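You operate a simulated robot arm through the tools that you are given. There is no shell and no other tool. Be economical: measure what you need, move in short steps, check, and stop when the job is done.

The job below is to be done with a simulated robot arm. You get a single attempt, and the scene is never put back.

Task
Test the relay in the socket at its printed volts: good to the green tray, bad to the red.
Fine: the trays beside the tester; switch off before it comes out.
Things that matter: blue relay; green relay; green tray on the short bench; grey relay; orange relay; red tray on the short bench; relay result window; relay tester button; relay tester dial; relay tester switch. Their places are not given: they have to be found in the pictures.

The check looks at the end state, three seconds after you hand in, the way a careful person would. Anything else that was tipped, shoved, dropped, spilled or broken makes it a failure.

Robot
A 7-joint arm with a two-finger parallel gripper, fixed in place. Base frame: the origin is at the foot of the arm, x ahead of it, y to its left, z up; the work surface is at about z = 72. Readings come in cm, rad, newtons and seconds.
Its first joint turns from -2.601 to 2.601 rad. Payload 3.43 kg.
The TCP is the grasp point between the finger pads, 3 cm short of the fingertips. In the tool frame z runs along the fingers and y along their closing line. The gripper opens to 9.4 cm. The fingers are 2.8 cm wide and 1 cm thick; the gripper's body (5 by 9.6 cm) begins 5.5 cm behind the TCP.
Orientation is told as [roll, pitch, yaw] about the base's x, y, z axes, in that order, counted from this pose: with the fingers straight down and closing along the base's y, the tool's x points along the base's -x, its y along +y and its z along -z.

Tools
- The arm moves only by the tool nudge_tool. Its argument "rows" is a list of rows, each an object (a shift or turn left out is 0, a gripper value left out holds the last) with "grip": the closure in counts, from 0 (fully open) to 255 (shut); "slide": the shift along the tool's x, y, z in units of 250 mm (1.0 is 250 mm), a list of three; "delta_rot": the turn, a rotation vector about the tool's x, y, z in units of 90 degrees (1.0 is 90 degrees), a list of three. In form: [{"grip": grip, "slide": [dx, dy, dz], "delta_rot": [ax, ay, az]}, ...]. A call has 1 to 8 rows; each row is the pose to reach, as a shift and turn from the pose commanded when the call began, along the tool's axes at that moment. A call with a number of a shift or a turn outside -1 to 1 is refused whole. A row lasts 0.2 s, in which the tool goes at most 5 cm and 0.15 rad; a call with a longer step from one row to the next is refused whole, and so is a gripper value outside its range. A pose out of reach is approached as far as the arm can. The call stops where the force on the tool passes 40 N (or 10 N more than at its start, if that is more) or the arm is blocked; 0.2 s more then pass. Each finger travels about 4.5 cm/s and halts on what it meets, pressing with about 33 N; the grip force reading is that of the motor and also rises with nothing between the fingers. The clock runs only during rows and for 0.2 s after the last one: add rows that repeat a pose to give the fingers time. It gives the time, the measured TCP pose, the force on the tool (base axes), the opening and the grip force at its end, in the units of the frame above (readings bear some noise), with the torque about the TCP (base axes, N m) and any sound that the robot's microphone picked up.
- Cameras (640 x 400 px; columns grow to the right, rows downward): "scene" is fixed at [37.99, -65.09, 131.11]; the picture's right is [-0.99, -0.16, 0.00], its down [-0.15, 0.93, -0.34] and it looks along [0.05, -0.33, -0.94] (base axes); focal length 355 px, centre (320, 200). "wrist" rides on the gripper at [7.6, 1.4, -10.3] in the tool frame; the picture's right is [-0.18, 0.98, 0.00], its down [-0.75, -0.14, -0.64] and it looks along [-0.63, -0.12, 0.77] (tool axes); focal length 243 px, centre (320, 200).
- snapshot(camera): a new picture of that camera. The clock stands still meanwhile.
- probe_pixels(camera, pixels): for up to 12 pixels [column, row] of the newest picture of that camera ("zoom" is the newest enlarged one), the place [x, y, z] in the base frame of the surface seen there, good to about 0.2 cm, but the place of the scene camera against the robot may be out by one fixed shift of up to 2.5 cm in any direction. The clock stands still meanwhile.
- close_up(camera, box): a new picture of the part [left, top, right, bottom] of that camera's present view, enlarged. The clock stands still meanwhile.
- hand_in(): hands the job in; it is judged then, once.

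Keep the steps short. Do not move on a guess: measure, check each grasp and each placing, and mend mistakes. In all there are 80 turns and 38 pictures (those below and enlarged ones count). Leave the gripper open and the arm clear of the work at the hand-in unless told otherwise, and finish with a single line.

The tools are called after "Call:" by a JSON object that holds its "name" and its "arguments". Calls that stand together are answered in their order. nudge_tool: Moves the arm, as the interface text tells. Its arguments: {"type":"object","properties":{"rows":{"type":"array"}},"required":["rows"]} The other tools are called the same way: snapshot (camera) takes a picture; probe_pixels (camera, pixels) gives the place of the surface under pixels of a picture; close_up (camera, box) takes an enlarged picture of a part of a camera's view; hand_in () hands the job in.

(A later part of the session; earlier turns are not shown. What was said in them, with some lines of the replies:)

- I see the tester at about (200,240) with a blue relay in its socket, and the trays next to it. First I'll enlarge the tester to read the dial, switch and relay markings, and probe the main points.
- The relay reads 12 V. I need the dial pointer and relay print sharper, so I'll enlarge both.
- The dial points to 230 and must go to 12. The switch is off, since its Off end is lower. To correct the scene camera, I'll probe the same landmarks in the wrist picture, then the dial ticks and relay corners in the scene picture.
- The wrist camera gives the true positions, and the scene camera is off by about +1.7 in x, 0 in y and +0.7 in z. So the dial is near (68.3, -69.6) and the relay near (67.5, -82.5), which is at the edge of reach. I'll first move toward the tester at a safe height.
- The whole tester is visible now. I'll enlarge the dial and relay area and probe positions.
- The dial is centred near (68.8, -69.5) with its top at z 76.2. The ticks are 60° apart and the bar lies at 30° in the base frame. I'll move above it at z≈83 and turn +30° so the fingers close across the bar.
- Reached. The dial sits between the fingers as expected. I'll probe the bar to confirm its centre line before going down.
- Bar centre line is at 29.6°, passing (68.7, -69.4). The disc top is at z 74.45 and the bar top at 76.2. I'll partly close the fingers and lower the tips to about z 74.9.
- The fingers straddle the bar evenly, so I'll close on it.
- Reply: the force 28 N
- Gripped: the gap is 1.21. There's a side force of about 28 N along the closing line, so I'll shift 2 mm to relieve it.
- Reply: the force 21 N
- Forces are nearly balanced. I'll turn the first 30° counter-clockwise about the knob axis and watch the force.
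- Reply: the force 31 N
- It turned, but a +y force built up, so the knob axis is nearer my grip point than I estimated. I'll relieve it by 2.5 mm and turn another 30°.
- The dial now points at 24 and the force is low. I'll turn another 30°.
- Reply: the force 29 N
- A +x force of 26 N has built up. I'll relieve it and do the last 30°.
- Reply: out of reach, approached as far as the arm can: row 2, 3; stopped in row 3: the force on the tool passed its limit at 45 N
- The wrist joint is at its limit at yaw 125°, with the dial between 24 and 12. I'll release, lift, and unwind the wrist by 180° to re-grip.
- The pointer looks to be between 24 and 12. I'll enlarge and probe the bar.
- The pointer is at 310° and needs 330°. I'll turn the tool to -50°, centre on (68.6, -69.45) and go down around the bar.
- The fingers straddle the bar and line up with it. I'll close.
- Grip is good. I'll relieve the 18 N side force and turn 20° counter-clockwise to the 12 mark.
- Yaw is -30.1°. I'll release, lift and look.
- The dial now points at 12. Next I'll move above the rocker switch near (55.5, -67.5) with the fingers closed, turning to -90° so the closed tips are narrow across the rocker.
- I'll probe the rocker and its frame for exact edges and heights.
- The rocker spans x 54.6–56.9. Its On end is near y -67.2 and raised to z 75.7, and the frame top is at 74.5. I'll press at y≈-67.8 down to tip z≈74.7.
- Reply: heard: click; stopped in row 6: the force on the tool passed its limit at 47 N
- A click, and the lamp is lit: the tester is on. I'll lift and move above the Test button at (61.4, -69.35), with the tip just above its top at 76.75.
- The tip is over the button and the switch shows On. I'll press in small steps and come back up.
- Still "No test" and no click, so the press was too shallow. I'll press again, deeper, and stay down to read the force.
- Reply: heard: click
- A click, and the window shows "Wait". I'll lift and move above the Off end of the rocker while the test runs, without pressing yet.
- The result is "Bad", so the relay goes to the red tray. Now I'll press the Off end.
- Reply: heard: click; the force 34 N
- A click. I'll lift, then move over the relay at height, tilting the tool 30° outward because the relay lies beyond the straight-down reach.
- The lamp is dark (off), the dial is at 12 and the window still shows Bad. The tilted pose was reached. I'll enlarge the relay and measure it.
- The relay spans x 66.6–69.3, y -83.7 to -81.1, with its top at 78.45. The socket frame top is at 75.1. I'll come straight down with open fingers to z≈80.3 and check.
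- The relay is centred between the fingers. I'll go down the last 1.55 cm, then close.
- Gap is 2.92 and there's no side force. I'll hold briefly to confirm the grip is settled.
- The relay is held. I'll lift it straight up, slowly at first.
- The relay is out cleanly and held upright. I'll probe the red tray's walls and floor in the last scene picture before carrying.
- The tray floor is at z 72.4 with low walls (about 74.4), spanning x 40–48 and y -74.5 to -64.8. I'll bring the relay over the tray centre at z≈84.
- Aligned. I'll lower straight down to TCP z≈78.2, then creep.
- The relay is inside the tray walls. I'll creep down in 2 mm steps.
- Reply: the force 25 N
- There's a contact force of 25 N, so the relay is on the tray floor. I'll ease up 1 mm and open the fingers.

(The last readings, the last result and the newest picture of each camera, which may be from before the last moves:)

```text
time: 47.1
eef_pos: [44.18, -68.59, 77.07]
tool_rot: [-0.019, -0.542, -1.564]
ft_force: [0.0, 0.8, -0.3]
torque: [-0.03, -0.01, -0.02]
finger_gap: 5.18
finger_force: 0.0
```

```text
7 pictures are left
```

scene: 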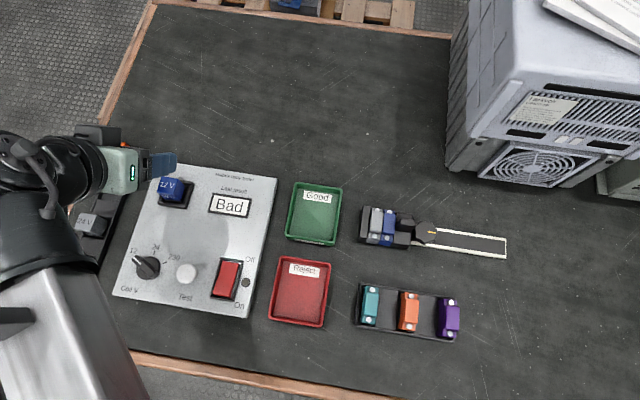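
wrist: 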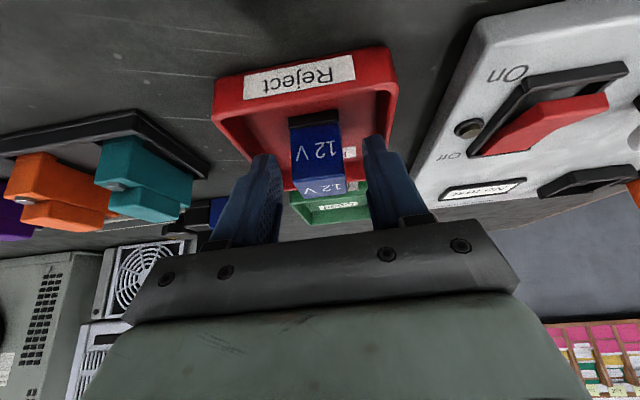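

The relay stands free in the tray. I'll retreat straight up, then away toward -x, and open fully.

Call:
{"name": "nudge_tool", "arguments": {"rows": [{"grip": 115, "slide": [-0.04, 0, -0.068]}, {"slide": [-0.1, 0, -0.17]}, {"slide": [-0.17, 0, -0.28]}, {"slide": [-0.24, 0, -0.4]}, {"grip": 0, "slide": [-0.3, 0, -0.5]}, {"slide": [-0.3, -0.18, -0.5]}, {"slide": [-0.3, -0.36, -0.5]}, {"slide": [-0.3, -0.52, -0.5]}]}}

Call:
{"name": "snapshot", "arguments": {"camera": "scene"}}

```text
time: 48.9
eef_pos: [31.35, -68.48, 91.71]
tool_rot: [-0.018, -0.542, -1.563]
ft_force: [0.5, 0.1, 0.0]
torque: [-0.02, 0.02, 0.02]
finger_gap: 9.38
finger_force: 0.0
```

```text
6 pictures are left
```

scene: 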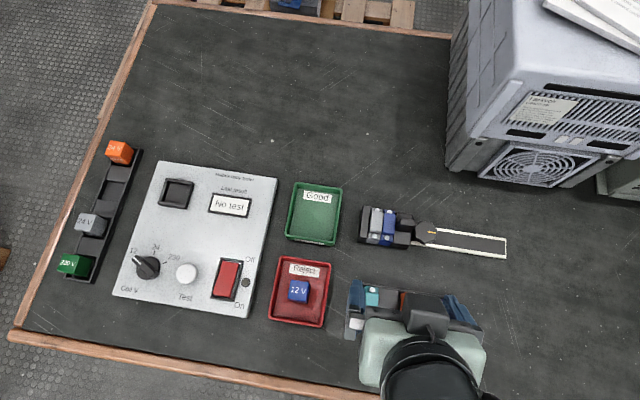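

The blue relay is in the red (Reject) tray, the tester is off, the other relays are untouched, and the gripper is open and clear. Handing in.

Call:
{"name": "hand_in", "arguments": {}}

```text
The job is handed in.
```

The blue 12 V relay tested Bad at 12 V; I switched the tester off, took the relay out and put it upright in the red tray.
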